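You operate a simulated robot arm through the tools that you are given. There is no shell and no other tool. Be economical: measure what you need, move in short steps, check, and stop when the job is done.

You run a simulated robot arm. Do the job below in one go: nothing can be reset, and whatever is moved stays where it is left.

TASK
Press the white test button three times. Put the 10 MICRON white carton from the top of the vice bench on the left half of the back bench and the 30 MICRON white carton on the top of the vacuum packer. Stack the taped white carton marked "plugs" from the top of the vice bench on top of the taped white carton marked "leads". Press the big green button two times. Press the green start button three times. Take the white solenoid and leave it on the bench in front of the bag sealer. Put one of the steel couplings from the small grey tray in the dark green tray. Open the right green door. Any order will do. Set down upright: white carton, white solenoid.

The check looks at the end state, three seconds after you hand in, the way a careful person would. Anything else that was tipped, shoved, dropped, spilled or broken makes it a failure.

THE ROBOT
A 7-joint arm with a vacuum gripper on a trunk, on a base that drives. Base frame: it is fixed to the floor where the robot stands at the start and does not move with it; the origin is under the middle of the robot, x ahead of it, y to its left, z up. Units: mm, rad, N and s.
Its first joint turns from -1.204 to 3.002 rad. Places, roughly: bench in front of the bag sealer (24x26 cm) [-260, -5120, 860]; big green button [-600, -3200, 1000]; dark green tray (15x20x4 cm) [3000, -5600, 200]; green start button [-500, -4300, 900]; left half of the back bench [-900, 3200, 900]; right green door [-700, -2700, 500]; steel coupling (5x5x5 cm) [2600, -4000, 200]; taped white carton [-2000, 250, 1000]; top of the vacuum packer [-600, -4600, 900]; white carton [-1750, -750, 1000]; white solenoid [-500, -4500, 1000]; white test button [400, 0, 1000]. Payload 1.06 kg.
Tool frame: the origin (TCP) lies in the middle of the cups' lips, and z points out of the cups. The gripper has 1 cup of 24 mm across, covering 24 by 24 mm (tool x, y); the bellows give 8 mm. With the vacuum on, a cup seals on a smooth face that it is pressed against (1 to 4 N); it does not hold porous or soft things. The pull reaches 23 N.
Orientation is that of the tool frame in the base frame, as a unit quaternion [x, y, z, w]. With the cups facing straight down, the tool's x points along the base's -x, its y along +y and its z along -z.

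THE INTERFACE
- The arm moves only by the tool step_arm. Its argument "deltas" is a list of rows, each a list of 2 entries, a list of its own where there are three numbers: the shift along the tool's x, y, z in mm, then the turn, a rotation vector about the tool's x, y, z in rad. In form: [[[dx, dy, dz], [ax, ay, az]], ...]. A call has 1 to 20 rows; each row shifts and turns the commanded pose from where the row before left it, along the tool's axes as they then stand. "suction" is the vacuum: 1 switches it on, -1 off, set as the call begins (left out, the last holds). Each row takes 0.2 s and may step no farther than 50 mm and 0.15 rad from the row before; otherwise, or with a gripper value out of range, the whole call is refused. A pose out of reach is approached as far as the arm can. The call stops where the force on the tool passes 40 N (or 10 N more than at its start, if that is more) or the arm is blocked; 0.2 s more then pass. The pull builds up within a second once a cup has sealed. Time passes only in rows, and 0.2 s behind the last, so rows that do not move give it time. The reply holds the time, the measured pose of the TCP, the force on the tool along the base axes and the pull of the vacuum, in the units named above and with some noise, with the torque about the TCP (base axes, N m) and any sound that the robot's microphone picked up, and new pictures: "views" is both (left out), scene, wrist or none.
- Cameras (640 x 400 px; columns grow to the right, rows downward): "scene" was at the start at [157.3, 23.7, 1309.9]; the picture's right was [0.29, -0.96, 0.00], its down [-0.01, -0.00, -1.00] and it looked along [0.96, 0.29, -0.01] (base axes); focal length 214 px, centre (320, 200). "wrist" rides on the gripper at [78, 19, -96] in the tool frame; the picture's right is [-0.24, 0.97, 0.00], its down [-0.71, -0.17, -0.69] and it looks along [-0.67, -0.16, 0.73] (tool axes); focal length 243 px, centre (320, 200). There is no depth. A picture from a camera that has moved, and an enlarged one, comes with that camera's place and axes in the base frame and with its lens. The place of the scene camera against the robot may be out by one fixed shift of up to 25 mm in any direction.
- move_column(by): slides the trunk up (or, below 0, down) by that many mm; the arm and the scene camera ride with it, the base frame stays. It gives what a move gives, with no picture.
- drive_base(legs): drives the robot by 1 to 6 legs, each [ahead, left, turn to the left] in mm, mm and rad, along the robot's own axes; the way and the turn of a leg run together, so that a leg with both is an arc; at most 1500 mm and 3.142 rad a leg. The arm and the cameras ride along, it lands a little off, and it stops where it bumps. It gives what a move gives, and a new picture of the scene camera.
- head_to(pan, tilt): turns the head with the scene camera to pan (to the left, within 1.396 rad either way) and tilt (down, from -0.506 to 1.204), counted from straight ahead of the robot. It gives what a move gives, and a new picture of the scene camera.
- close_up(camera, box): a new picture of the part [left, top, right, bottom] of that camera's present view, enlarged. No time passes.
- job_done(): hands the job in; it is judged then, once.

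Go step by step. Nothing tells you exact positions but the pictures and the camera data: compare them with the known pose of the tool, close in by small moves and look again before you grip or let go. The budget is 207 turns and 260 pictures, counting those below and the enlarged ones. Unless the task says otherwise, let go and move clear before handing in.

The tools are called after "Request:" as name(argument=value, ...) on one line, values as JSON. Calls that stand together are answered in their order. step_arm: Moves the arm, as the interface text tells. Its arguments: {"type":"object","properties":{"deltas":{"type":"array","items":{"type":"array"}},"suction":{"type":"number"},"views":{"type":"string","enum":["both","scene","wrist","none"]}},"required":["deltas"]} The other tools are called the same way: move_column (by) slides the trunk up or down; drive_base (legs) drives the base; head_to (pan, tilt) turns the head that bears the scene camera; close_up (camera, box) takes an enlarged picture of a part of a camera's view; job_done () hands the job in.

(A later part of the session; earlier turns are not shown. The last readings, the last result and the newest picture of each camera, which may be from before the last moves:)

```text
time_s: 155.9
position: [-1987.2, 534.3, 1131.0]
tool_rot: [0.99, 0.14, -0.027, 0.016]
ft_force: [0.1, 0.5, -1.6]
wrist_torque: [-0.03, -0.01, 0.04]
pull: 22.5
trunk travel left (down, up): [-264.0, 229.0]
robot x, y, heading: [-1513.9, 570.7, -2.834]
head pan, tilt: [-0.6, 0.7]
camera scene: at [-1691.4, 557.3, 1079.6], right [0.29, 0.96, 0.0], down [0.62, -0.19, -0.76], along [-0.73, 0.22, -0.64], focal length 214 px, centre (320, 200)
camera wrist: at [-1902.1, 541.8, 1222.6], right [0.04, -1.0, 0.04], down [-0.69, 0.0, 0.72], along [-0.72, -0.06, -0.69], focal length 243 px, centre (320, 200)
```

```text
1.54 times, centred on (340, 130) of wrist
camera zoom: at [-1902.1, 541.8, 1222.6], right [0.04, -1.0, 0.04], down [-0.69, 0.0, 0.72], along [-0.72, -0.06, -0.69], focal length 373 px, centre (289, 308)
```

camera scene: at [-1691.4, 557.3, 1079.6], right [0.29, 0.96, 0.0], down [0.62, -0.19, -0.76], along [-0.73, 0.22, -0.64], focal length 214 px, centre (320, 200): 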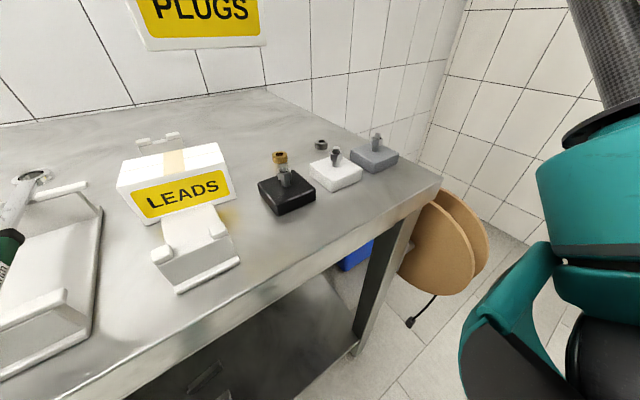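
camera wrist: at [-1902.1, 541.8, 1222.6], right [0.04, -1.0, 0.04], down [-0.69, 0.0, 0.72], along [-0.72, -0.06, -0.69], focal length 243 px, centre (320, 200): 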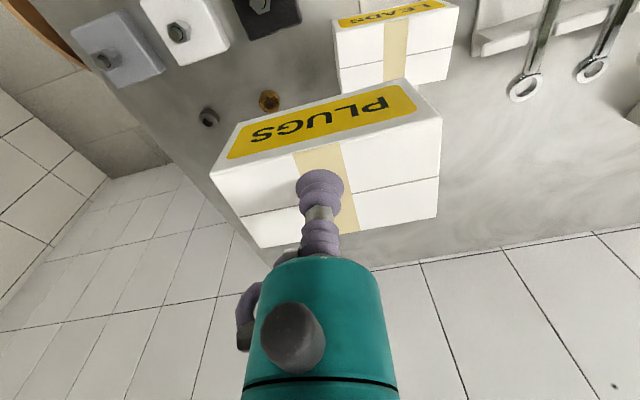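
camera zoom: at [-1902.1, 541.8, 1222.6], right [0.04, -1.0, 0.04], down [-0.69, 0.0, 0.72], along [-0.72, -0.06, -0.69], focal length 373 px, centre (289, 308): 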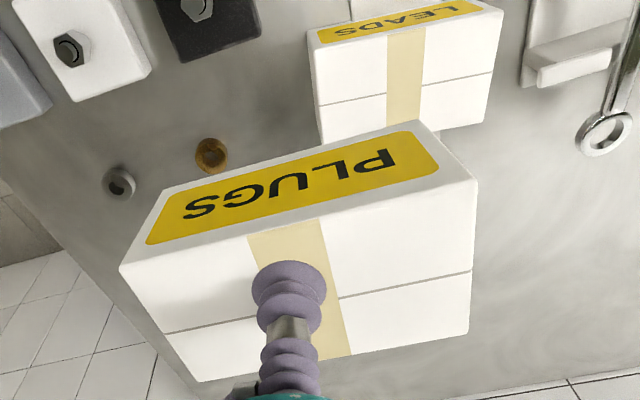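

PLUGS needs about +0.085 rad about tool z to align, and a shift of about 76 mm left. I'll do that and straighten the tilt.

Request:
step_arm(deltas=[[[0, 38, 0], [0.012, 0.029, 0.04]], [[0, 38, 0], [0.012, 0.029, 0.045]], [[0, 0, 0], [0, 0, 0]], [[0, 0, 0], [0, 0, 0]]], views="wrist")

Request:
head_to(pan=-0.1, tilt=0.5)

```text
time_s: 156.9
position: [-1967.6, 462.1, 1132.4]
tool_rot: [0.995, 0.097, 0.002, 0.002]
ft_force: [-0.2, 0.1, -1.6]
wrist_torque: [0.04, 0.0, -0.05]
pull: 23.7
trunk travel left (down, up): [-264.0, 229.0]
robot x, y, heading: [-1514.8, 567.8, -2.833]
head pan, tilt: [-0.6, 0.7]
camera wrist: at [-1886.3, 457.6, 1228.2], right [-0.04, -1.0, 0.0], down [-0.73, 0.03, 0.68], along [-0.68, 0.03, -0.73], focal length 243 px, centre (320, 200)
```

wrist: 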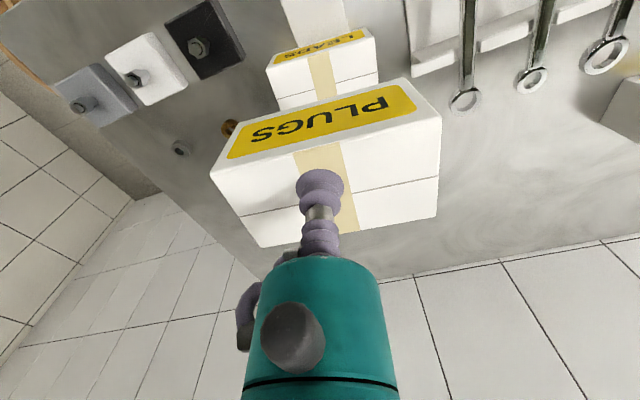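

```text
time_s: 157.8
position: [-1967.5, 461.6, 1131.3]
tool_rot: [0.995, 0.097, 0.002, 0.001]
ft_force: [-0.5, 0.4, -2.0]
wrist_torque: [-0.02, 0.02, -0.01]
pull: 23.3
trunk travel left (down, up): [-264.0, 229.0]
robot x, y, heading: [-1518.2, 567.3, -2.838]
head pan, tilt: [-0.099, 0.499]
camera scene: at [-1699.2, 514.0, 1097.3], right [-0.2, 0.98, 0.0], down [0.47, 0.1, -0.88], along [-0.86, -0.18, -0.48], focal length 214 px, centre (320, 200)
```

scene: 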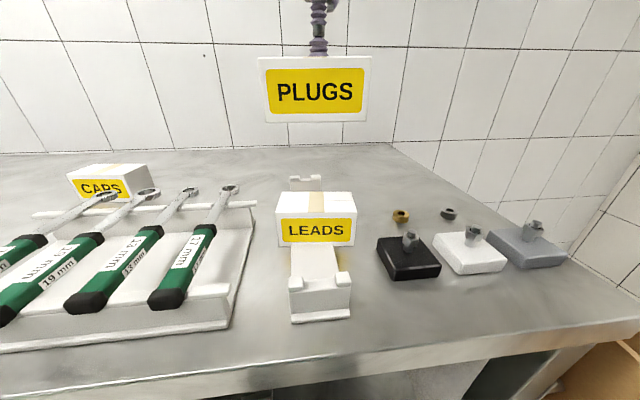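

The PLUGS and LEADS seams now coincide in centre and direction. I'll lower the trunk.

Request:
move_column(by=-95)

Request:
step_arm(deltas=[[[0, 0, 0], [0, 0, 0]]], views="both")

```text
time_s: 159.1
position: [-1987.0, 454.2, 1014.9]
tool_rot: [0.995, 0.098, 0.023, -0.002]
ft_force: [1.7, 1.2, 15.0]
wrist_torque: [-0.07, 0.1, 0.0]
pull: 22.9
trunk travel left (down, up): [-169.0, 324.0]
robot x, y, heading: [-1516.2, 570.0, -2.837]
head pan, tilt: [-0.099, 0.499]
```

```text
time_s: 159.5
position: [-1987.7, 454.3, 1014.0]
tool_rot: [0.995, 0.097, 0.024, -0.002]
ft_force: [2.2, 1.5, 14.4]
wrist_torque: [-0.17, 0.07, 0.03]
pull: 23.0
trunk travel left (down, up): [-169.0, 324.0]
robot x, y, heading: [-1516.7, 567.0, -2.835]
head pan, tilt: [-0.099, 0.499]
camera scene: at [-1724.4, 505.9, 998.3], right [-0.21, 0.98, 0.0], down [0.47, 0.1, -0.88], along [-0.86, -0.18, -0.48], focal length 214 px, centre (320, 200)
camera wrist: at [-1910.2, 450.1, 1113.9], right [-0.04, -1.0, -0.01], down [-0.76, 0.02, 0.65], along [-0.65, 0.04, -0.76], focal length 243 px, centre (320, 200)
```

scene: 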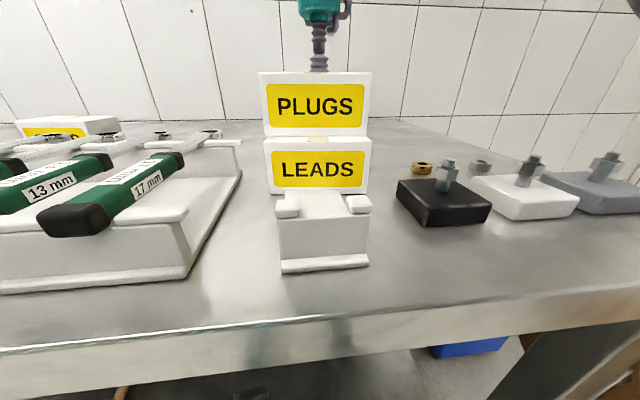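
wrist: 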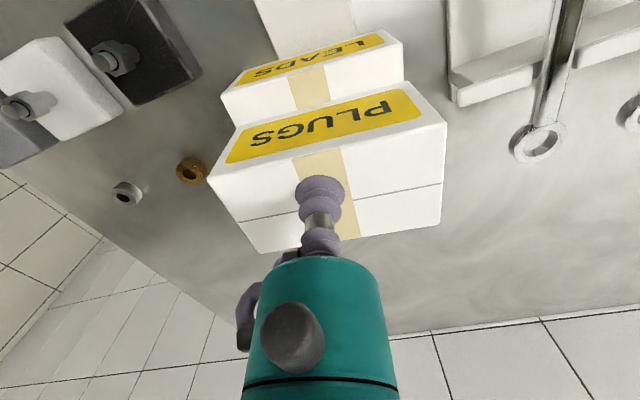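

Lowering the trunk carried it about 20 mm too far back. I'll lift slightly with the arm, correct, and look before setting down.

Request:
step_arm(deltas=[[[0, 0, -8], [0, 0, 0]], [[0, 0, -8], [0, 0, 0]], [[0, 0, -4], [0, 0, 0]], [[12, 5, 0], [0, -0.045, 0]], [[9, 2, 0], [0, 0, 0]], [[0, 0, 0], [0, 0, 0]]], views="both")

Request:
close_up(camera="wrist", box=[200, 0, 480, 260])

```text
time_s: 160.9
position: [-1964.6, 450.4, 1014.2]
tool_rot: [0.995, 0.097, 0.002, -0.001]
ft_force: [-1.6, -0.2, 4.4]
wrist_torque: [-0.09, 0.02, -0.05]
pull: 22.7
out of reach, approached as far as the arm can: row 1, 2, 3
trunk travel left (down, up): [-169.0, 324.0]
robot x, y, heading: [-1515.4, 567.2, -2.839]
head pan, tilt: [-0.099, 0.499]
camera scene: at [-1725.5, 505.6, 997.9], right [-0.21, 0.98, 0.0], down [0.47, 0.1, -0.88], along [-0.86, -0.18, -0.48], focal length 214 px, centre (320, 200)
camera wrist: at [-1884.6, 447.4, 1110.2], right [-0.04, -1.0, 0.0], down [-0.73, 0.03, 0.68], along [-0.68, 0.03, -0.73], focal length 243 px, centre (320, 200)
```

scene: 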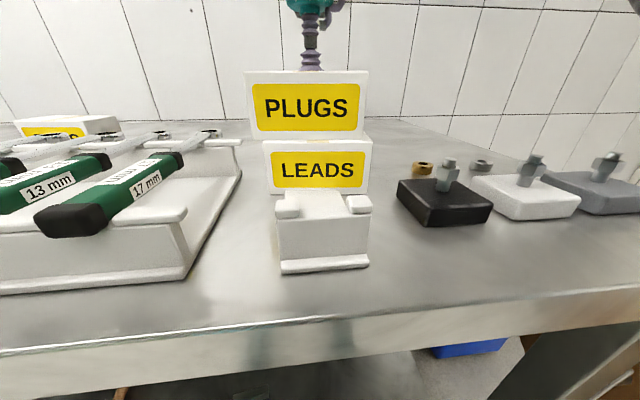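
wrist: 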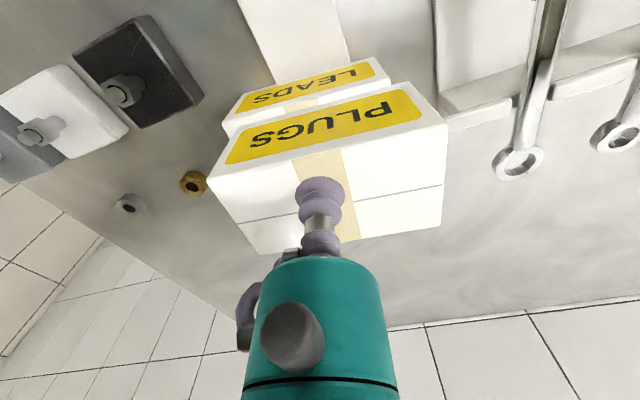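

```text
1.54 times, centred on (340, 130) of wrist
camera zoom: at [-1884.6, 447.4, 1110.2], right [-0.04, -1.0, 0.0], down [-0.73, 0.03, 0.68], along [-0.68, 0.03, -0.73], focal length 373 px, centre (289, 308)
```

zoom: 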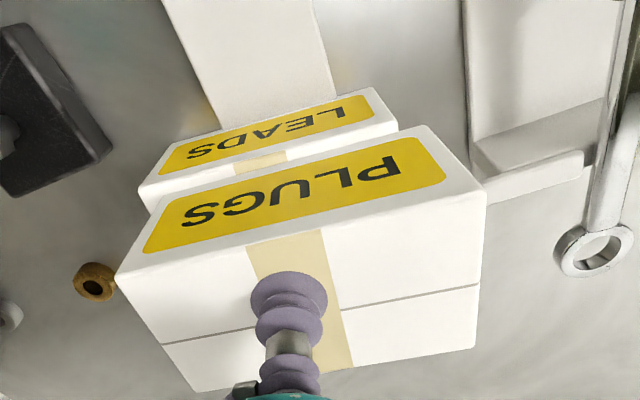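

PLUGS now overlaps LEADS but sits about 12 mm to the left. I'll raise the trunk slightly, correct sideways, then lower with the arm only.

Request:
move_column(by=30)

Request:
step_arm(deltas=[[[0, 0, 0], [0, 0, 0]]], views="both")

Request:
close_up(camera="wrist", box=[200, 0, 480, 260])

```text
time_s: 161.7
position: [-1965.7, 451.8, 1042.5]
tool_rot: [0.995, 0.098, 0.004, -0.001]
ft_force: [-0.6, -0.3, -2.2]
wrist_torque: [0.02, -0.03, 0.02]
pull: 23.0
trunk travel left (down, up): [-199.0, 294.0]
robot x, y, heading: [-1517.2, 567.8, -2.834]
head pan, tilt: [-0.099, 0.499]
```

```text
time_s: 162.1
position: [-1966.4, 451.3, 1043.5]
tool_rot: [0.995, 0.097, 0.003, 0.0]
ft_force: [0.2, 0.1, -1.1]
wrist_torque: [0.04, 0.01, 0.0]
pull: 23.4
trunk travel left (down, up): [-199.0, 294.0]
robot x, y, heading: [-1513.7, 569.5, -2.837]
head pan, tilt: [-0.099, 0.499]
camera scene: at [-1715.9, 508.6, 1031.0], right [-0.21, 0.98, 0.0], down [0.47, 0.1, -0.88], along [-0.86, -0.18, -0.48], focal length 214 px, centre (320, 200)
camera wrist: at [-1885.3, 447.9, 1140.1], right [-0.04, -1.0, 0.0], down [-0.73, 0.03, 0.68], along [-0.68, 0.03, -0.73], focal length 243 px, centre (320, 200)
```

scene: 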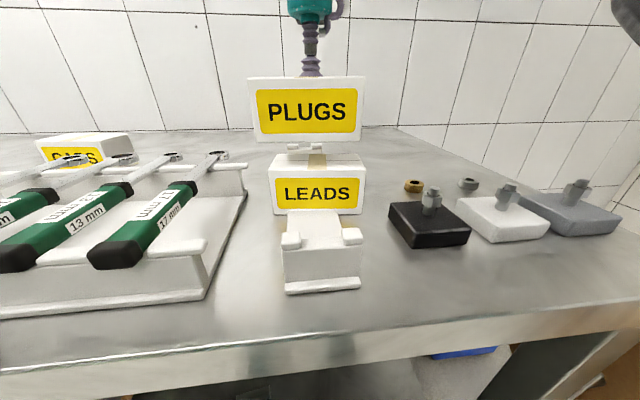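
wrist: 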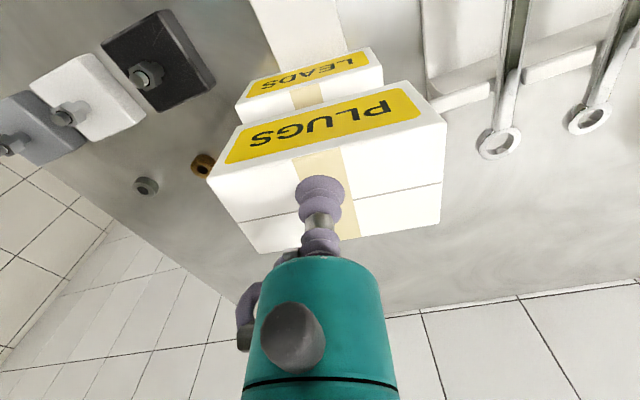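

```text
1.54 times, centred on (340, 130) of wrist
camera zoom: at [-1885.3, 447.9, 1140.1], right [-0.04, -1.0, 0.0], down [-0.73, 0.03, 0.68], along [-0.68, 0.03, -0.73], focal length 373 px, centre (289, 308)
```

zoom: 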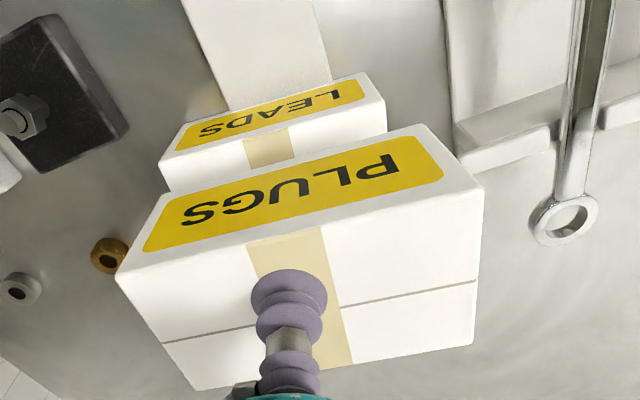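

LEADS hasn't moved. I'll shift PLUGS by (+6, -8) in the tool frame, then lower with the arm.

Request:
step_arm(deltas=[[[6, -8, 0], [0, 0, 0]], [[0, 0, 7], [0, 0, 0]], [[0, 0, 7], [0, 0, 0]], [[0, 0, 5], [0, 0, 0]], [[0, 0, 0], [0, 0, 0]]], views="both")

```text
time_s: 163.2
position: [-1961.1, 461.8, 1023.5]
tool_rot: [0.995, 0.097, 0.003, 0.0]
ft_force: [0.4, -0.8, -1.9]
wrist_torque: [-0.02, 0.0, 0.0]
pull: 22.7
trunk travel left (down, up): [-199.0, 294.0]
robot x, y, heading: [-1512.1, 569.7, -2.835]
head pan, tilt: [-0.099, 0.499]
camera scene: at [-1715.9, 508.6, 1031.0], right [-0.21, 0.98, 0.0], down [0.47, 0.1, -0.88], along [-0.86, -0.18, -0.48], focal length 214 px, centre (320, 200)
camera wrist: at [-1881.1, 457.7, 1120.9], right [-0.04, -1.0, 0.0], down [-0.73, 0.03, 0.68], along [-0.68, 0.03, -0.73], focal length 243 px, centre (320, 200)
```

scene: 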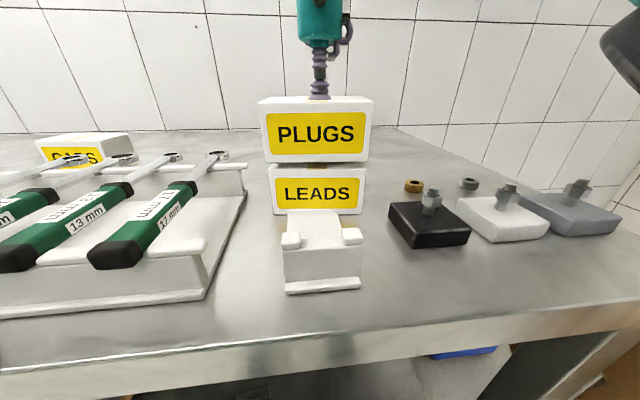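
wrist: 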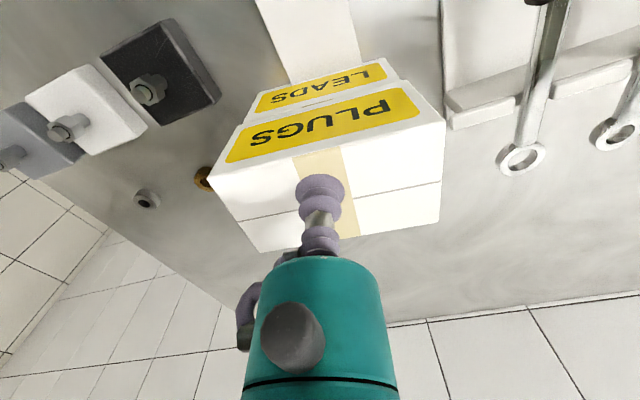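

Aligned. I'll lower the last few millimetres.

Request:
step_arm(deltas=[[[0, 0, 4], [0, 0, 0]], [[0, 0, 3], [0, 0, 0]], [[0, 0, 2], [0, 0, 0]], [[0, 0, 0], [0, 0, 0]]], views="scene")

```text
time_s: 164.2
position: [-1961.0, 461.6, 1015.4]
tool_rot: [0.995, 0.097, 0.001, 0.0]
ft_force: [-1.5, 1.1, 4.3]
wrist_torque: [-0.05, -0.08, -0.02]
pull: 23.2
trunk travel left (down, up): [-199.0, 294.0]
robot x, y, heading: [-1515.8, 568.3, -2.836]
head pan, tilt: [-0.099, 0.499]
camera scene: at [-1715.7, 508.8, 1031.1], right [-0.21, 0.98, 0.0], down [0.47, 0.1, -0.88], along [-0.86, -0.18, -0.48], focal length 214 px, centre (320, 200)
```

scene: 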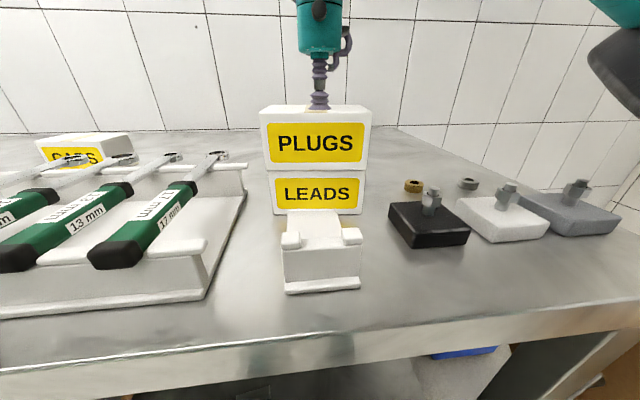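

PLUGS rests squarely on LEADS. I'll release and rise straight up.

Request:
step_arm(deltas=[[[0, 0, 0], [0, 0, 0]], [[0, 0, 0], [0, 0, 0]], [[0, 0, 0], [0, 0, 0]], [[0, 0, -5], [0, 0, 0]], [[0, 0, -10], [0, 0, 0]]], suction=-1, views="none")

Request:
move_column(by=120)

Request:
head_to(pan=0.0, tilt=0.6)

```text
time_s: 165.4
position: [-1961.5, 460.8, 1031.1]
tool_rot: [0.995, 0.098, 0.003, -0.001]
ft_force: [0.1, 0.3, 0.0]
wrist_torque: [0.02, -0.01, 0.0]
pull: 0.0
trunk travel left (down, up): [-199.0, 294.0]
robot x, y, heading: [-1513.4, 566.4, -2.824]
head pan, tilt: [-0.099, 0.499]
```

```text
time_s: 166.9
position: [-1961.2, 459.9, 1149.8]
tool_rot: [0.995, 0.098, 0.003, 0.0]
ft_force: [0.8, 0.5, -0.8]
wrist_torque: [0.01, 0.0, -0.02]
pull: 0.0
trunk travel left (down, up): [-319.0, 174.0]
robot x, y, heading: [-1514.5, 570.2, -2.834]
head pan, tilt: [-0.099, 0.499]
```

```text
time_s: 167.6
position: [-1962.4, 460.6, 1150.1]
tool_rot: [0.995, 0.097, 0.002, -0.001]
ft_force: [0.9, -0.2, -0.4]
wrist_torque: [0.02, 0.0, -0.02]
pull: 0.0
trunk travel left (down, up): [-319.0, 174.0]
robot x, y, heading: [-1517.0, 569.2, -2.838]
head pan, tilt: [0.0, 0.6]
camera scene: at [-1683.2, 509.5, 1141.5], right [-0.3, 0.95, 0.0], down [0.54, 0.17, -0.83], along [-0.79, -0.25, -0.56], focal length 214 px, centre (320, 200)
```

scene: 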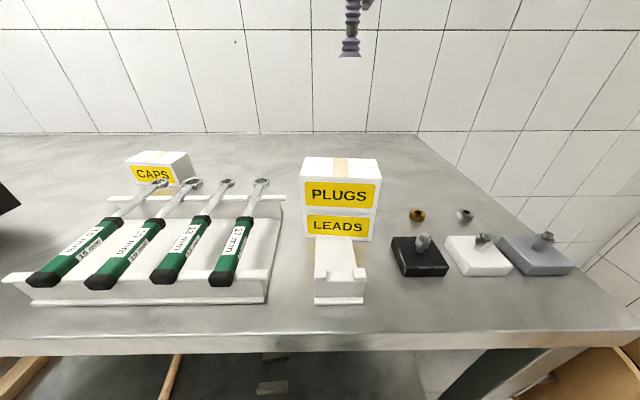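

The stack is good. Next is the 30 MICRON carton, at about (-1783, -355): I'll pull the arm in, back off and strafe left.

Request:
step_arm(deltas=[[[40, 10, 0], [0, 0, 0]], [[40, 10, 0], [0, 0, 0]], [[40, 10, 0], [0, 0, 0]], [[30, 10, 0], [0, 0, -0.08]]], views="none")

Request:
move_column(by=100)

Request:
drive_base(legs=[[-330, 0, 0], [0, 1000, 0.01]])

Request:
head_to(pan=-0.2, tilt=0.45)

```text
time_s: 168.6
position: [-1824.2, 450.2, 1154.7]
tool_rot: [0.994, 0.109, 0.004, 0.005]
ft_force: [-7.9, -0.9, 2.0]
wrist_torque: [0.11, -0.84, 0.02]
pull: 0.1
trunk travel left (down, up): [-319.0, 174.0]
robot x, y, heading: [-1514.3, 569.4, -2.836]
head pan, tilt: [0.0, 0.6]
stopped in row 4: the force on the tool passed its limit at 84 N (the readings are from after the stop); the commanded pose is now the measured one
```

```text
time_s: 169.9
position: [-1825.0, 452.6, 1252.9]
tool_rot: [0.994, 0.11, 0.003, 0.004]
ft_force: [-0.6, -0.7, 0.4]
wrist_torque: [0.04, 0.03, 0.01]
pull: 0.1
trunk travel left (down, up): [-419.0, 74.0]
robot x, y, heading: [-1516.0, 565.9, -2.836]
head pan, tilt: [0.0, 0.6]
```

```text
time_s: 180.8
position: [-1214.8, -396.6, 1254.3]
tool_rot: [0.994, 0.107, 0.004, 0.004]
ft_force: [-0.4, 0.0, -0.2]
wrist_torque: [-0.02, 0.01, -0.02]
pull: 0.0
trunk travel left (down, up): [-419.0, 74.0]
robot x, y, heading: [-906.8, -280.8, -2.843]
head pan, tilt: [0.0, 0.6]
camera scene: at [-1042.4, -329.7, 1248.5], right [-0.3, 0.95, 0.0], down [0.54, 0.17, -0.83], along [-0.79, -0.24, -0.56], focal length 214 px, centre (320, 200)
```

scene: 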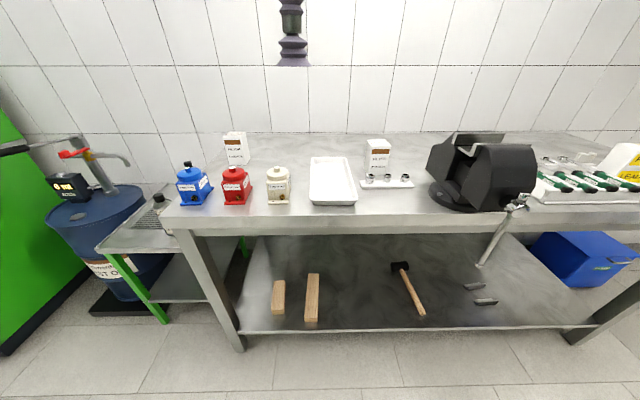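

```text
time_s: 181.5
position: [-1215.0, -397.4, 1253.4]
tool_rot: [0.994, 0.109, 0.005, 0.004]
ft_force: [-0.3, -0.5, -0.4]
wrist_torque: [0.02, 0.01, 0.02]
pull: 0.1
trunk travel left (down, up): [-419.0, 74.0]
robot x, y, heading: [-908.6, -278.9, -2.846]
head pan, tilt: [-0.201, 0.45]
camera scene: at [-1049.5, -312.7, 1262.0], right [-0.1, 0.99, 0.0], down [0.43, 0.04, -0.9], along [-0.9, -0.09, -0.44], focal length 214 px, centre (320, 200)
```

scene: 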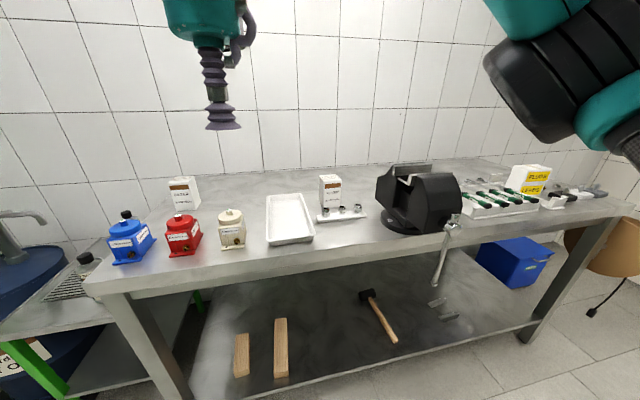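

PLUGS and LEADS are standing well. 30 MICRON is 853 ahead and 183 right, so I'll drive in and extend the arm high to the left of the vice.

Request:
drive_base(legs=[[280, 0, 0.015]])

Request:
step_arm(deltas=[[[-30, -42, 0], [0, 0, 0]], [[-30, -42, 0], [0, 0, 0]], [[-30, -42, 0], [0, 0, 0]], [[-30, -42, 0], [0, 0, 0]], [[-30, -40, 0], [0, 0, 0]], [[0, 0, 0], [0, 0, 0]]], views="wrist")

Request:
head_to(pan=-0.5, tilt=0.4)

```text
time_s: 183.4
position: [-1466.6, -485.9, 1253.4]
tool_rot: [0.993, 0.119, 0.004, 0.004]
ft_force: [0.2, -0.5, -0.3]
wrist_torque: [-0.02, -0.02, 0.01]
pull: 0.1
trunk travel left (down, up): [-419.0, 74.0]
robot x, y, heading: [-1163.1, -364.1, -2.82]
head pan, tilt: [-0.201, 0.45]
camera scene: at [-1304.6, -398.7, 1261.9], right [-0.12, 0.99, 0.0], down [0.43, 0.05, -0.9], along [-0.89, -0.11, -0.44], focal length 214 px, centre (320, 200)
```

scene: 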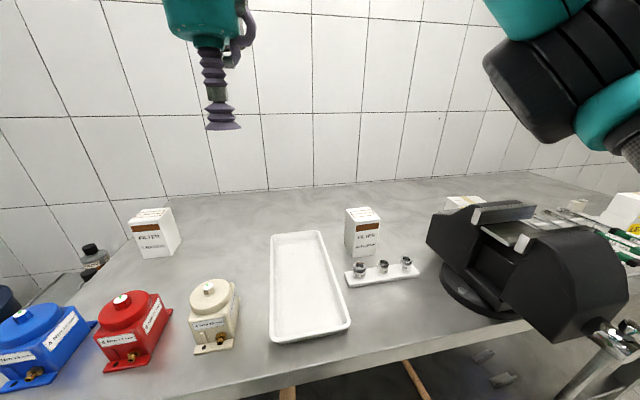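

```text
refused: row 1 steps farther than a row can; nothing moved
```

```text
time_s: 184.2
position: [-1466.1, -485.4, 1253.3]
tool_rot: [0.993, 0.118, 0.004, 0.003]
ft_force: [0.4, -0.2, 0.2]
wrist_torque: [0.0, 0.02, 0.0]
pull: 0.0
trunk travel left (down, up): [-419.0, 74.0]
robot x, y, heading: [-1160.9, -363.9, -2.819]
head pan, tilt: [-0.499, 0.4]
camera scene: at [-1304.1, -371.1, 1266.7], right [0.17, 0.98, 0.0], down [0.38, -0.07, -0.92], along [-0.91, 0.16, -0.39], focal length 214 px, centre (320, 200)
```

scene: 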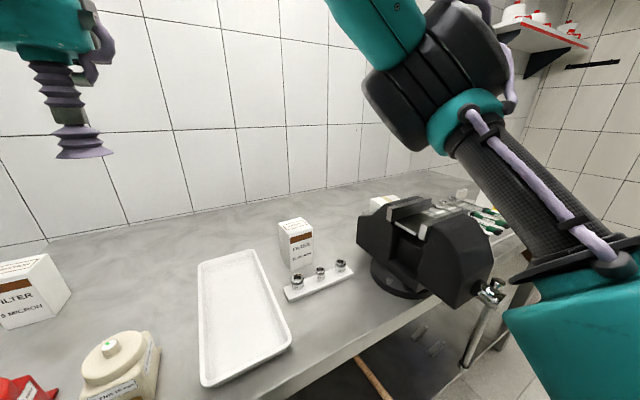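

The elbow would come down close to the vice from here. I'll stand further left and turn slightly right, so the arm reaches in from the left, away from the vice.

Request:
drive_base(legs=[[0, 247, 0], [35, 0, -0.2]])

Request:
step_arm(deltas=[[[-20, -42, 0], [0, 0, 0]], [[-20, -42, 0], [0, 0, 0]], [[-20, -42, 0], [0, 0, 0]], [[-20, -42, 0], [0, 0, 0]], [[-20, -42, 0], [0, 0, 0]], [[-20, -42, 0], [0, 0, 0]], [[-20, -42, 0], [0, 0, 0]], [[0, 0, 0], [0, 0, 0]]], views="wrist")

Request:
head_to(pan=-0.5, tilt=0.4)

```text
time_s: 187.7
position: [-1441.3, -663.5, 1254.2]
tool_rot: [1.0, 0.018, 0.004, 0.004]
ft_force: [-0.6, -0.4, -0.2]
wrist_torque: [0.01, 0.01, -0.01]
pull: 0.1
trunk travel left (down, up): [-419.0, 74.0]
robot x, y, heading: [-1118.2, -608.0, -3.016]
head pan, tilt: [-0.499, 0.4]
camera scene: at [-1257.7, -581.8, 1266.7], right [0.37, 0.93, 0.0], down [0.36, -0.14, -0.92], along [-0.86, 0.34, -0.39], focal length 214 px, centre (320, 200)
```

scene: 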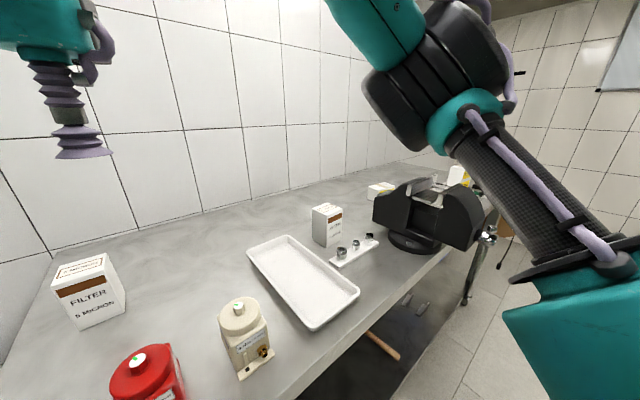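

```text
time_s: 189.5
position: [-1589.0, -375.1, 1252.4]
tool_rot: [1.0, 0.019, 0.003, 0.004]
ft_force: [-0.4, -0.8, -1.4]
wrist_torque: [0.0, 0.05, -0.01]
pull: 0.1
trunk travel left (down, up): [-419.0, 74.0]
robot x, y, heading: [-1111.9, -605.7, -3.018]
head pan, tilt: [-0.499, 0.4]
camera wrist: at [-1510.0, -390.2, 1348.6], right [-0.2, -0.98, 0.01], down [-0.72, 0.15, 0.68], along [-0.67, 0.13, -0.73], focal length 243 px, centre (320, 200)
```

wrist: 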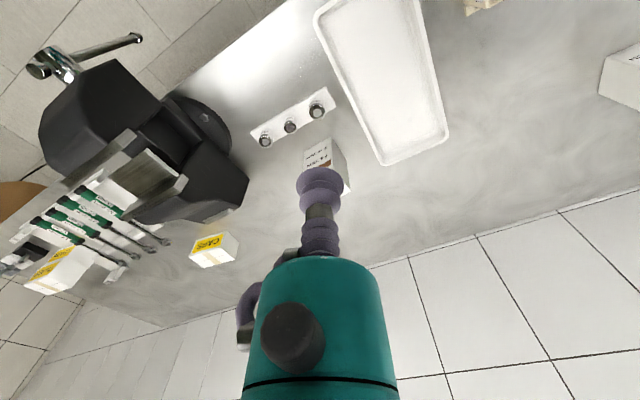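

```text
time_s: 190.1
position: [-1589.0, -375.2, 1251.1]
tool_rot: [1.0, 0.019, 0.003, 0.004]
ft_force: [-0.5, 0.4, 0.5]
wrist_torque: [0.03, 0.02, 0.02]
pull: 0.0
trunk travel left (down, up): [-419.0, 74.0]
robot x, y, heading: [-1116.9, -605.9, -3.018]
head pan, tilt: [-0.499, 0.4]
camera scene: at [-1257.4, -581.8, 1266.7], right [0.37, 0.93, 0.0], down [0.36, -0.14, -0.92], along [-0.86, 0.34, -0.39], focal length 214 px, centre (320, 200)
```

scene: 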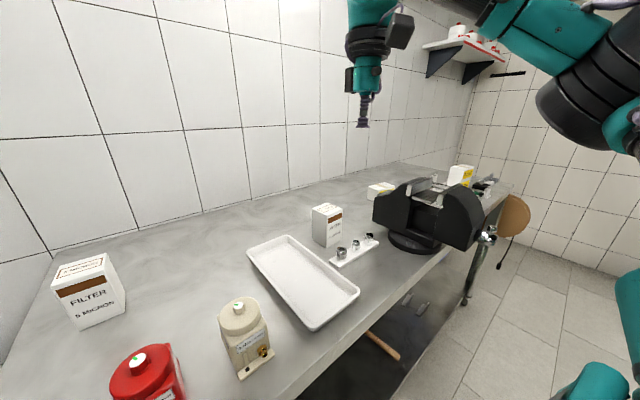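

The elbow now stays well short of the vice. I'll lower partway and extend toward the carton.

Request:
move_column(by=-130)

Request:
step_arm(deltas=[[[-45, -5, 0], [0, 0, 0]], [[-45, -5, 0], [0, 0, 0]], [[-40, -5, 0], [0, 0, 0]], [[0, 0, 0], [0, 0, 0]]], views="both")

```text
time_s: 191.7
position: [-1618.5, -377.8, 1076.0]
tool_rot: [0.998, 0.017, 0.062, -0.002]
ft_force: [0.2, 0.5, -0.2]
wrist_torque: [-0.02, 0.02, 0.0]
pull: 0.0
trunk travel left (down, up): [-289.0, 204.0]
robot x, y, heading: [-1116.4, -604.2, -3.023]
head pan, tilt: [-0.499, 0.4]
```

```text
time_s: 192.7
position: [-1728.4, -368.2, 1062.9]
tool_rot: [0.998, 0.019, 0.061, -0.002]
ft_force: [-0.4, 0.0, 0.5]
wrist_torque: [0.0, -0.07, -0.01]
pull: 0.2
out of reach, approached as far as the arm can: row 3
trunk travel left (down, up): [-289.0, 204.0]
robot x, y, heading: [-1114.0, -602.3, -3.017]
head pan, tilt: [-0.499, 0.4]
camera scene: at [-1295.6, -586.2, 1130.7], right [0.37, 0.93, 0.0], down [0.36, -0.14, -0.92], along [-0.86, 0.34, -0.39], focal length 214 px, centre (320, 200)
camera wrist: at [-1660.1, -384.8, 1167.6], right [-0.2, -0.98, -0.03], down [-0.79, 0.14, 0.59], along [-0.58, 0.14, -0.8], focal length 243 px, centre (320, 200)
```

scene: 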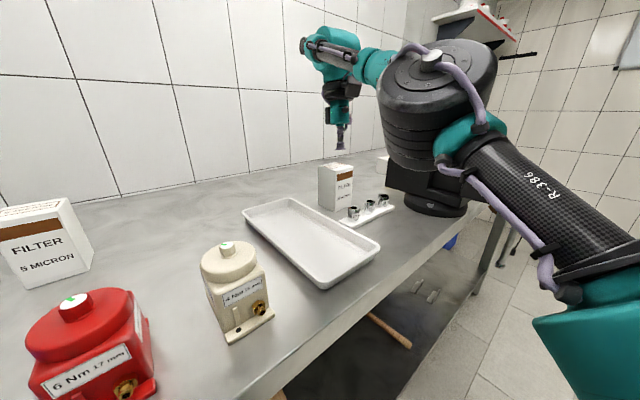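
wrist: 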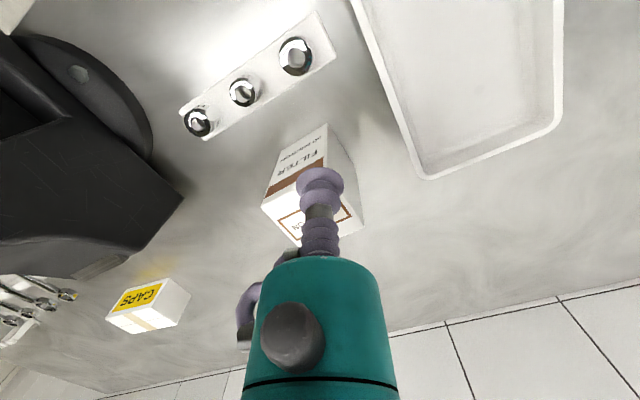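

The elbow is well clear of the vice. I'll straighten the tool, lower a little and move over the carton at (-1785, -352).

Request:
step_arm(deltas=[[[0, -9, 0], [0, -0.06, 0]], [[0, -9, 0], [0, -0.06, 0]], [[-20, 0, 0], [0, 0, 0]], [[-20, 0, 0], [0, 0, 0]], [[-15, 0, 0], [0, 0, 0]], [[0, 0, 0], [0, 0, 0]]], views="wrist")

```text
time_s: 194.1
position: [-1750.0, -356.4, 1063.3]
tool_rot: [1.0, 0.017, 0.001, -0.001]
ft_force: [0.0, -0.6, -0.1]
wrist_torque: [0.0, 0.02, 0.01]
pull: 0.1
out of reach, approached as far as the arm can: row 4, 5
trunk travel left (down, up): [-289.0, 204.0]
robot x, y, heading: [-1114.5, -604.4, -3.018]
head pan, tilt: [-0.499, 0.4]
camera wrist: at [-1670.9, -372.2, 1158.7], right [-0.2, -0.98, 0.0], down [-0.72, 0.14, 0.68], along [-0.67, 0.14, -0.73], focal length 243 px, centre (320, 200)
```

wrist: 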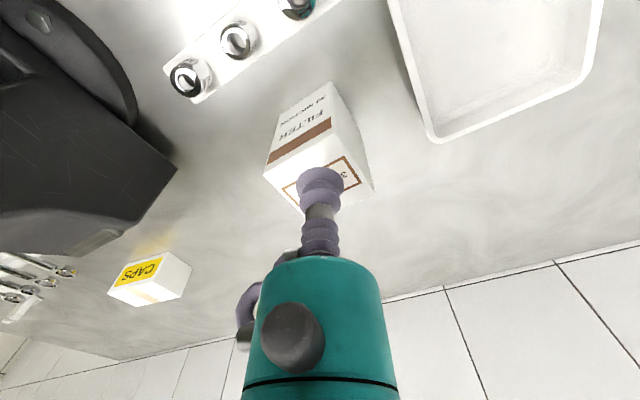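

Request:
move_column(by=-36)

Request:
step_arm(deltas=[[[-18, -5, 0], [0, 0, 0]], [[-15, -4, 0], [0, 0, 0]], [[0, 0, 0], [0, 0, 0]]], views="wrist")

```text
time_s: 194.9
position: [-1750.4, -356.7, 1026.7]
tool_rot: [1.0, 0.017, 0.001, -0.001]
ft_force: [0.3, -0.5, 0.6]
wrist_torque: [-0.01, 0.0, 0.01]
pull: 0.1
trunk travel left (down, up): [-253.0, 240.0]
robot x, y, heading: [-1113.8, -602.7, -3.021]
head pan, tilt: [-0.499, 0.4]
```

```text
time_s: 195.7
position: [-1753.8, -354.1, 1024.7]
tool_rot: [1.0, 0.017, 0.002, -0.001]
ft_force: [-0.2, 0.3, -0.4]
wrist_torque: [0.01, 0.0, 0.01]
pull: 0.1
out of reach, approached as far as the arm can: row 1, 2
trunk travel left (down, up): [-253.0, 240.0]
robot x, y, heading: [-1115.9, -605.0, -3.019]
head pan, tilt: [-0.499, 0.4]
camera wrist: at [-1674.8, -370.7, 1121.7], right [-0.2, -0.98, 0.0], down [-0.72, 0.15, 0.68], along [-0.67, 0.14, -0.73], focal length 243 px, centre (320, 200)
```

wrist: 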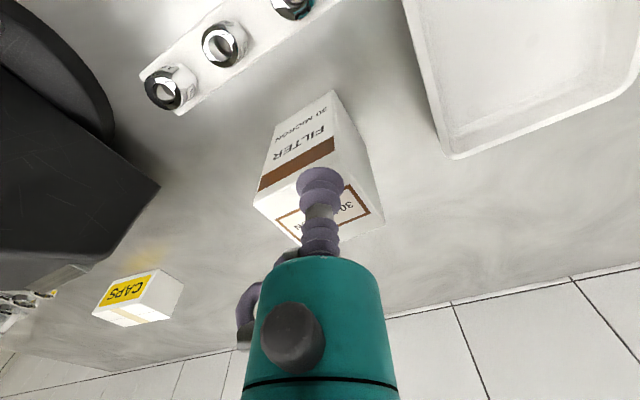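

About 30 mm short. I'll raise slightly and roll the base forward 35 mm.

Request:
move_column(by=15)

Request:
drive_base(legs=[[36, 0, 0]])

Request:
step_arm(deltas=[[[0, 0, 0], [0, 0, 0]]], views="wrist")

```text
time_s: 196.3
position: [-1754.6, -353.9, 1040.6]
tool_rot: [1.0, 0.018, 0.003, -0.002]
ft_force: [0.7, 0.5, -0.6]
wrist_torque: [0.0, -0.03, -0.01]
pull: 0.2
trunk travel left (down, up): [-268.0, 225.0]
robot x, y, heading: [-1112.2, -602.4, -3.021]
head pan, tilt: [-0.499, 0.4]
```

```text
time_s: 197.2
position: [-1790.6, -357.9, 1040.7]
tool_rot: [1.0, 0.018, 0.002, -0.001]
ft_force: [-0.1, -1.1, 0.9]
wrist_torque: [-0.01, -0.01, 0.03]
pull: 0.1
trunk travel left (down, up): [-268.0, 225.0]
robot x, y, heading: [-1148.9, -611.4, -3.016]
head pan, tilt: [-0.499, 0.4]
camera scene: at [-1336.0, -591.4, 1110.3], right [0.37, 0.93, 0.0], down [0.36, -0.14, -0.92], along [-0.86, 0.34, -0.39], focal length 214 px, centre (320, 200)
```

scene: 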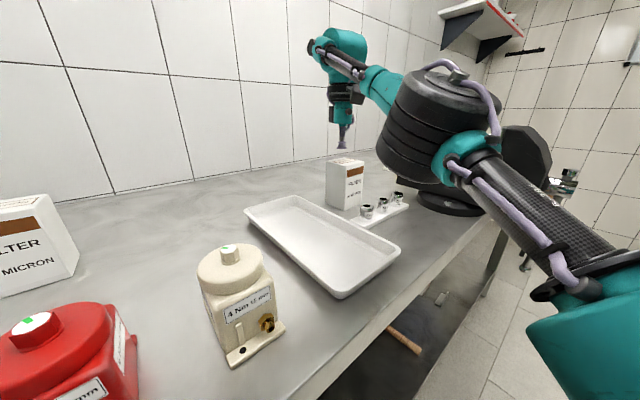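

```text
time_s: 197.6
position: [-1789.7, -358.9, 1041.6]
tool_rot: [1.0, 0.017, 0.001, 0.0]
ft_force: [0.0, -0.6, 0.8]
wrist_torque: [0.02, -0.01, -0.01]
pull: 0.1
trunk travel left (down, up): [-268.0, 225.0]
robot x, y, heading: [-1150.7, -610.3, -3.015]
head pan, tilt: [-0.499, 0.4]
camera wrist: at [-1710.2, -375.4, 1137.3], right [-0.2, -0.98, 0.0], down [-0.72, 0.15, 0.68], along [-0.67, 0.14, -0.73], focal length 243 px, centre (320, 200)
```

wrist: 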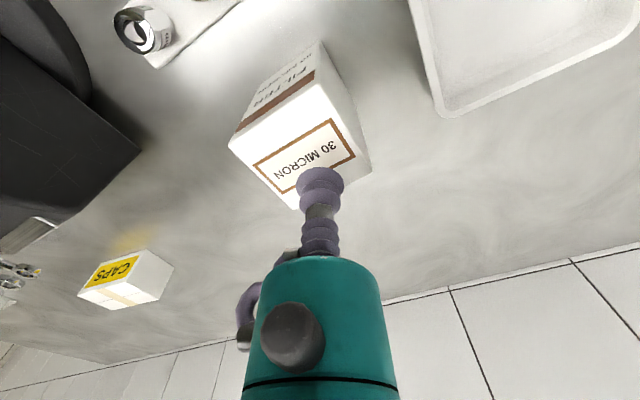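

Nearly centred. I'll make a small correction, descend, and switch the vacuum on.

Request:
step_arm(deltas=[[[4, -9, 0], [0, 0, 0]], [[0, 0, 10], [0, 0, 0]], [[0, 0, 10], [0, 0, 0]], [[0, 0, 6], [0, 0, 0]], [[0, 0, 5], [0, 0, 0]], [[0, 0, 2], [0, 0, 0]], [[0, 0, 0], [0, 0, 0]], [[0, 0, 0], [0, 0, 0]]], suction=1, views="wrist")

```text
time_s: 199.4
position: [-1785.1, -350.9, 1008.7]
tool_rot: [1.0, 0.017, 0.001, -0.001]
ft_force: [-0.6, 1.5, 15.1]
wrist_torque: [-0.02, 0.03, -0.01]
pull: 23.3
trunk travel left (down, up): [-268.0, 225.0]
robot x, y, heading: [-1150.4, -607.7, -3.021]
head pan, tilt: [-0.499, 0.4]
camera wrist: at [-1705.3, -366.8, 1105.1], right [-0.2, -0.98, 0.0], down [-0.71, 0.15, 0.68], along [-0.67, 0.14, -0.73], focal length 243 px, centre (320, 200)
```

wrist: 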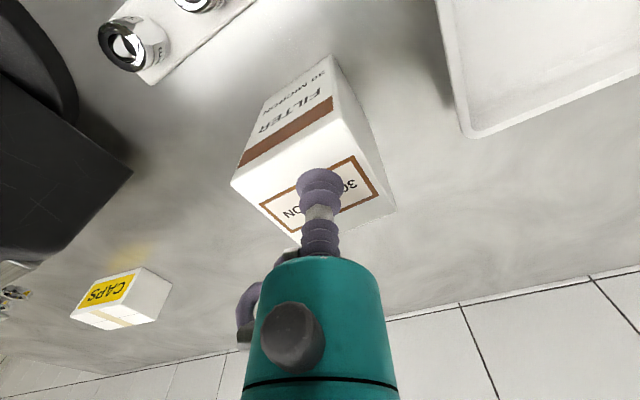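

Sealed. Lift with the trunk, swing left away from the vice, and back off.

Request:
step_arm(deltas=[[[0, 0, -10], [0, 0, 0]], [[0, 0, -15], [0, 0, 0]], [[0, 0, 0], [0, 0, 0]]], views="none")

Request:
move_column(by=110)

Request:
step_arm(deltas=[[[40, 25, 0], [0, 0, 0]], [[40, 25, 0], [0, 0, 0]], [[40, 25, 0], [0, 0, 0]], [[35, 30, 0], [0, 0, 0]], [[20, 40, 0], [0, 0, 0]], [[10, 40, 0], [0, 0, 0]], [[10, 40, 0], [0, 0, 0]], [[0, 0, 0], [0, 0, 0]]], views="scene")

```text
time_s: 200.2
position: [-1786.1, -350.0, 1033.2]
tool_rot: [1.0, 0.018, 0.003, -0.001]
ft_force: [0.7, -0.2, -2.1]
wrist_torque: [0.0, -0.01, 0.0]
pull: 22.6
trunk travel left (down, up): [-268.0, 225.0]
robot x, y, heading: [-1151.1, -610.8, -3.017]
head pan, tilt: [-0.499, 0.4]
```

```text
time_s: 201.6
position: [-1765.5, -347.1, 1188.1]
tool_rot: [0.999, 0.018, -0.044, 0.004]
ft_force: [0.9, 0.2, -2.1]
wrist_torque: [0.03, -0.04, -0.03]
pull: 23.1
trunk travel left (down, up): [-378.0, 115.0]
robot x, y, heading: [-1151.8, -610.2, -3.017]
head pan, tilt: [-0.499, 0.4]
```

```text
time_s: 203.4
position: [-1731.0, -562.0, 1209.5]
tool_rot: [0.999, 0.018, -0.043, 0.004]
ft_force: [0.8, 0.6, -2.2]
wrist_torque: [0.05, -0.02, -0.03]
pull: 22.4
out of reach, approached as far as the arm can: row 1, 2, 3, 4, 5, 6
trunk travel left (down, up): [-378.0, 115.0]
robot x, y, heading: [-1150.1, -608.8, -3.021]
head pan, tilt: [-0.499, 0.4]
camera scene: at [-1310.1, -588.1, 1220.0], right [0.37, 0.93, 0.0], down [0.36, -0.14, -0.92], along [-0.86, 0.34, -0.39], focal length 214 px, centre (320, 200)
```

scene: 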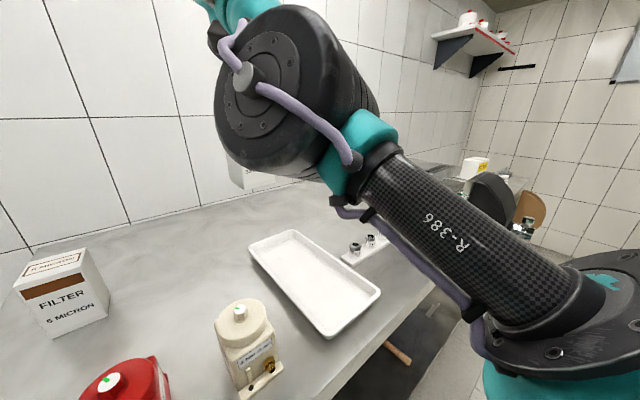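

The carton is held and clear. I'll retract, straighten the tilt, then back the base away.

Request:
step_arm(deltas=[[[40, 0, 0], [0, 0.045, 0]], [[40, 0, 0], [0, 0.045, 0]], [[40, 0, 0], [0, 0, 0]], [[40, 0, 0], [0, 0, 0]], [[20, 0, 0], [0, 0, 0]], [[0, 0, 0], [0, 0, 0]]], views="none")

Request:
drive_base(legs=[[-600, 0, 0]])

Request:
head_to(pan=1.3, tilt=0.25)

```text
time_s: 204.8
position: [-1552.1, -555.0, 1206.7]
tool_rot: [1.0, 0.018, 0.0, 0.003]
ft_force: [0.3, -0.2, -2.5]
wrist_torque: [0.02, 0.0, 0.02]
pull: 23.1
out of reach, approached as far as the arm can: row 1
trunk travel left (down, up): [-378.0, 115.0]
robot x, y, heading: [-1148.8, -607.1, -3.02]
head pan, tilt: [-0.499, 0.4]
```

```text
time_s: 208.2
position: [-952.8, -480.5, 1206.4]
tool_rot: [1.0, 0.012, 0.0, 0.004]
ft_force: [-0.1, 0.1, -1.6]
wrist_torque: [-0.02, 0.0, -0.01]
pull: 23.0
trunk travel left (down, up): [-378.0, 115.0]
robot x, y, heading: [-554.7, -540.0, -3.038]
head pan, tilt: [-0.499, 0.4]
camera scene: at [-712.0, -516.6, 1220.1], right [0.38, 0.93, 0.0], down [0.36, -0.15, -0.92], along [-0.85, 0.35, -0.39], focal length 214 px, centre (320, 200)
```

scene: 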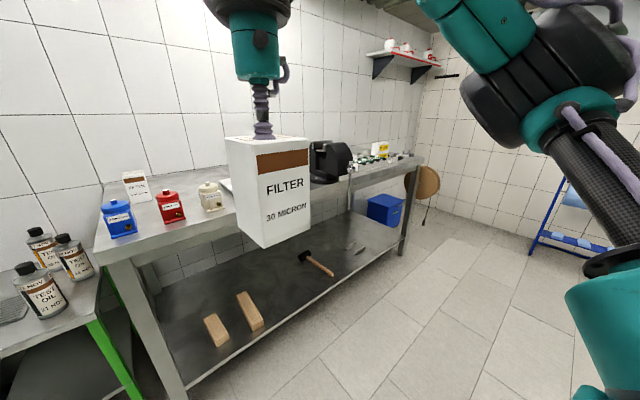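

```text
time_s: 210.0
position: [-953.4, -480.8, 1205.3]
tool_rot: [1.0, 0.011, 0.002, 0.004]
ft_force: [-0.9, 0.2, -2.2]
wrist_torque: [0.04, -0.02, 0.02]
pull: 23.6
trunk travel left (down, up): [-378.0, 115.0]
robot x, y, heading: [-553.4, -537.0, -3.029]
head pan, tilt: [1.3, 0.25]
camera scene: at [-641.7, -644.0, 1234.1], right [-0.99, 0.16, 0.0], down [0.04, 0.24, -0.97], along [-0.16, -0.96, -0.25], focal length 214 px, centre (320, 200)
```

scene: 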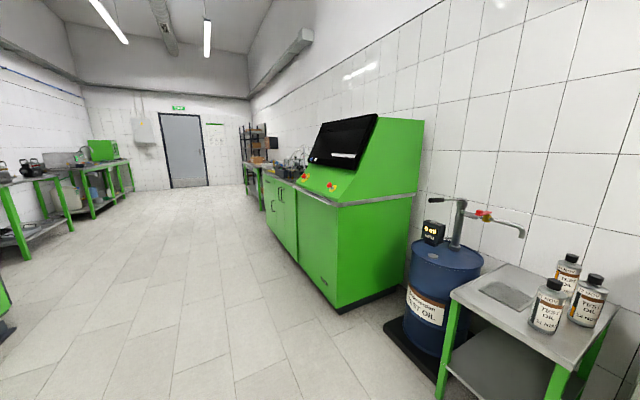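

The carton is held upright. I'll drive down the aisle, which runs parallel to the furniture, toward the vacuum packer.

Request:
drive_base(legs=[[0, 0, 1.772], [1500, 0, 0], [1000, 0, 0]])

Request:
head_to(pan=-0.9, tilt=0.25)

Request:
head_to(pan=-0.2, tilt=0.25)

```text
time_s: 226.4
position: [211.8, -3317.3, 1205.1]
tool_rot: [0.626, 0.78, 0.003, 0.001]
ft_force: [-0.8, 0.1, -1.4]
wrist_torque: [0.04, 0.0, 0.04]
pull: 22.9
trunk travel left (down, up): [-378.0, 115.0]
robot x, y, heading: [193.1, -2912.6, -1.267]
head pan, tilt: [1.3, 0.25]
camera scene: at [320.1, -2992.0, 1234.0], right [0.03, -1.0, 0.0], down [-0.25, -0.01, -0.97], along [0.97, 0.03, -0.25], focal length 214 px, centre (320, 200)
```

scene: 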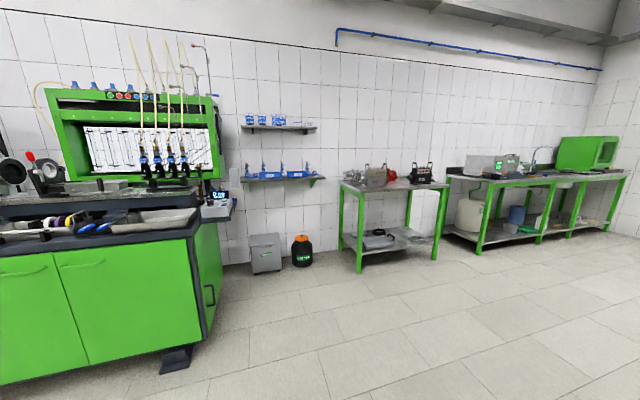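

```text
time_s: 228.5
position: [211.0, -3316.1, 1206.4]
tool_rot: [0.626, 0.78, 0.004, 0.002]
ft_force: [-0.4, -0.4, -2.5]
wrist_torque: [0.01, 0.01, -0.01]
pull: 23.5
trunk travel left (down, up): [-378.0, 115.0]
robot x, y, heading: [190.6, -2914.1, -1.265]
head pan, tilt: [-0.901, 0.25]
camera scene: at [174.3, -3072.2, 1234.1], right [-0.83, 0.56, 0.0], down [0.14, 0.2, -0.97], along [-0.54, -0.8, -0.25], focal length 214 px, centre (320, 200)
```

scene: 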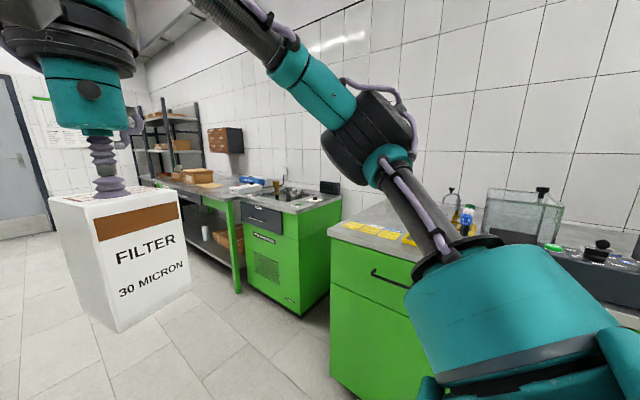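

```text
time_s: 229.6
position: [211.1, -3316.6, 1206.5]
tool_rot: [0.626, 0.78, 0.003, 0.001]
ft_force: [0.2, 1.0, -1.7]
wrist_torque: [0.02, 0.01, -0.03]
pull: 22.9
trunk travel left (down, up): [-378.0, 115.0]
robot x, y, heading: [194.0, -2912.3, -1.266]
head pan, tilt: [-0.201, 0.25]
camera scene: at [236.3, -3087.8, 1234.1], right [-0.99, -0.1, 0.0], down [-0.03, 0.25, -0.97], along [0.1, -0.96, -0.25], focal length 214 px, centre (320, 200)
```

scene: 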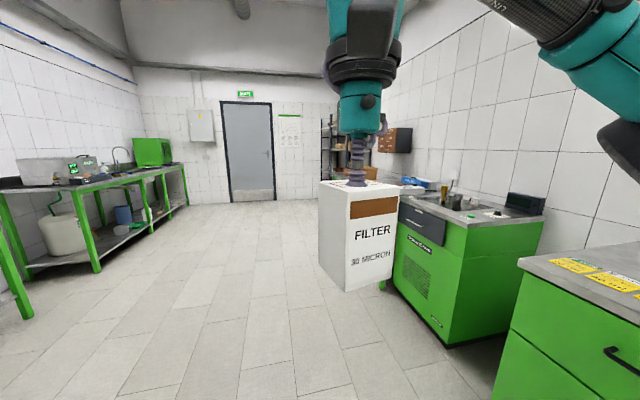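

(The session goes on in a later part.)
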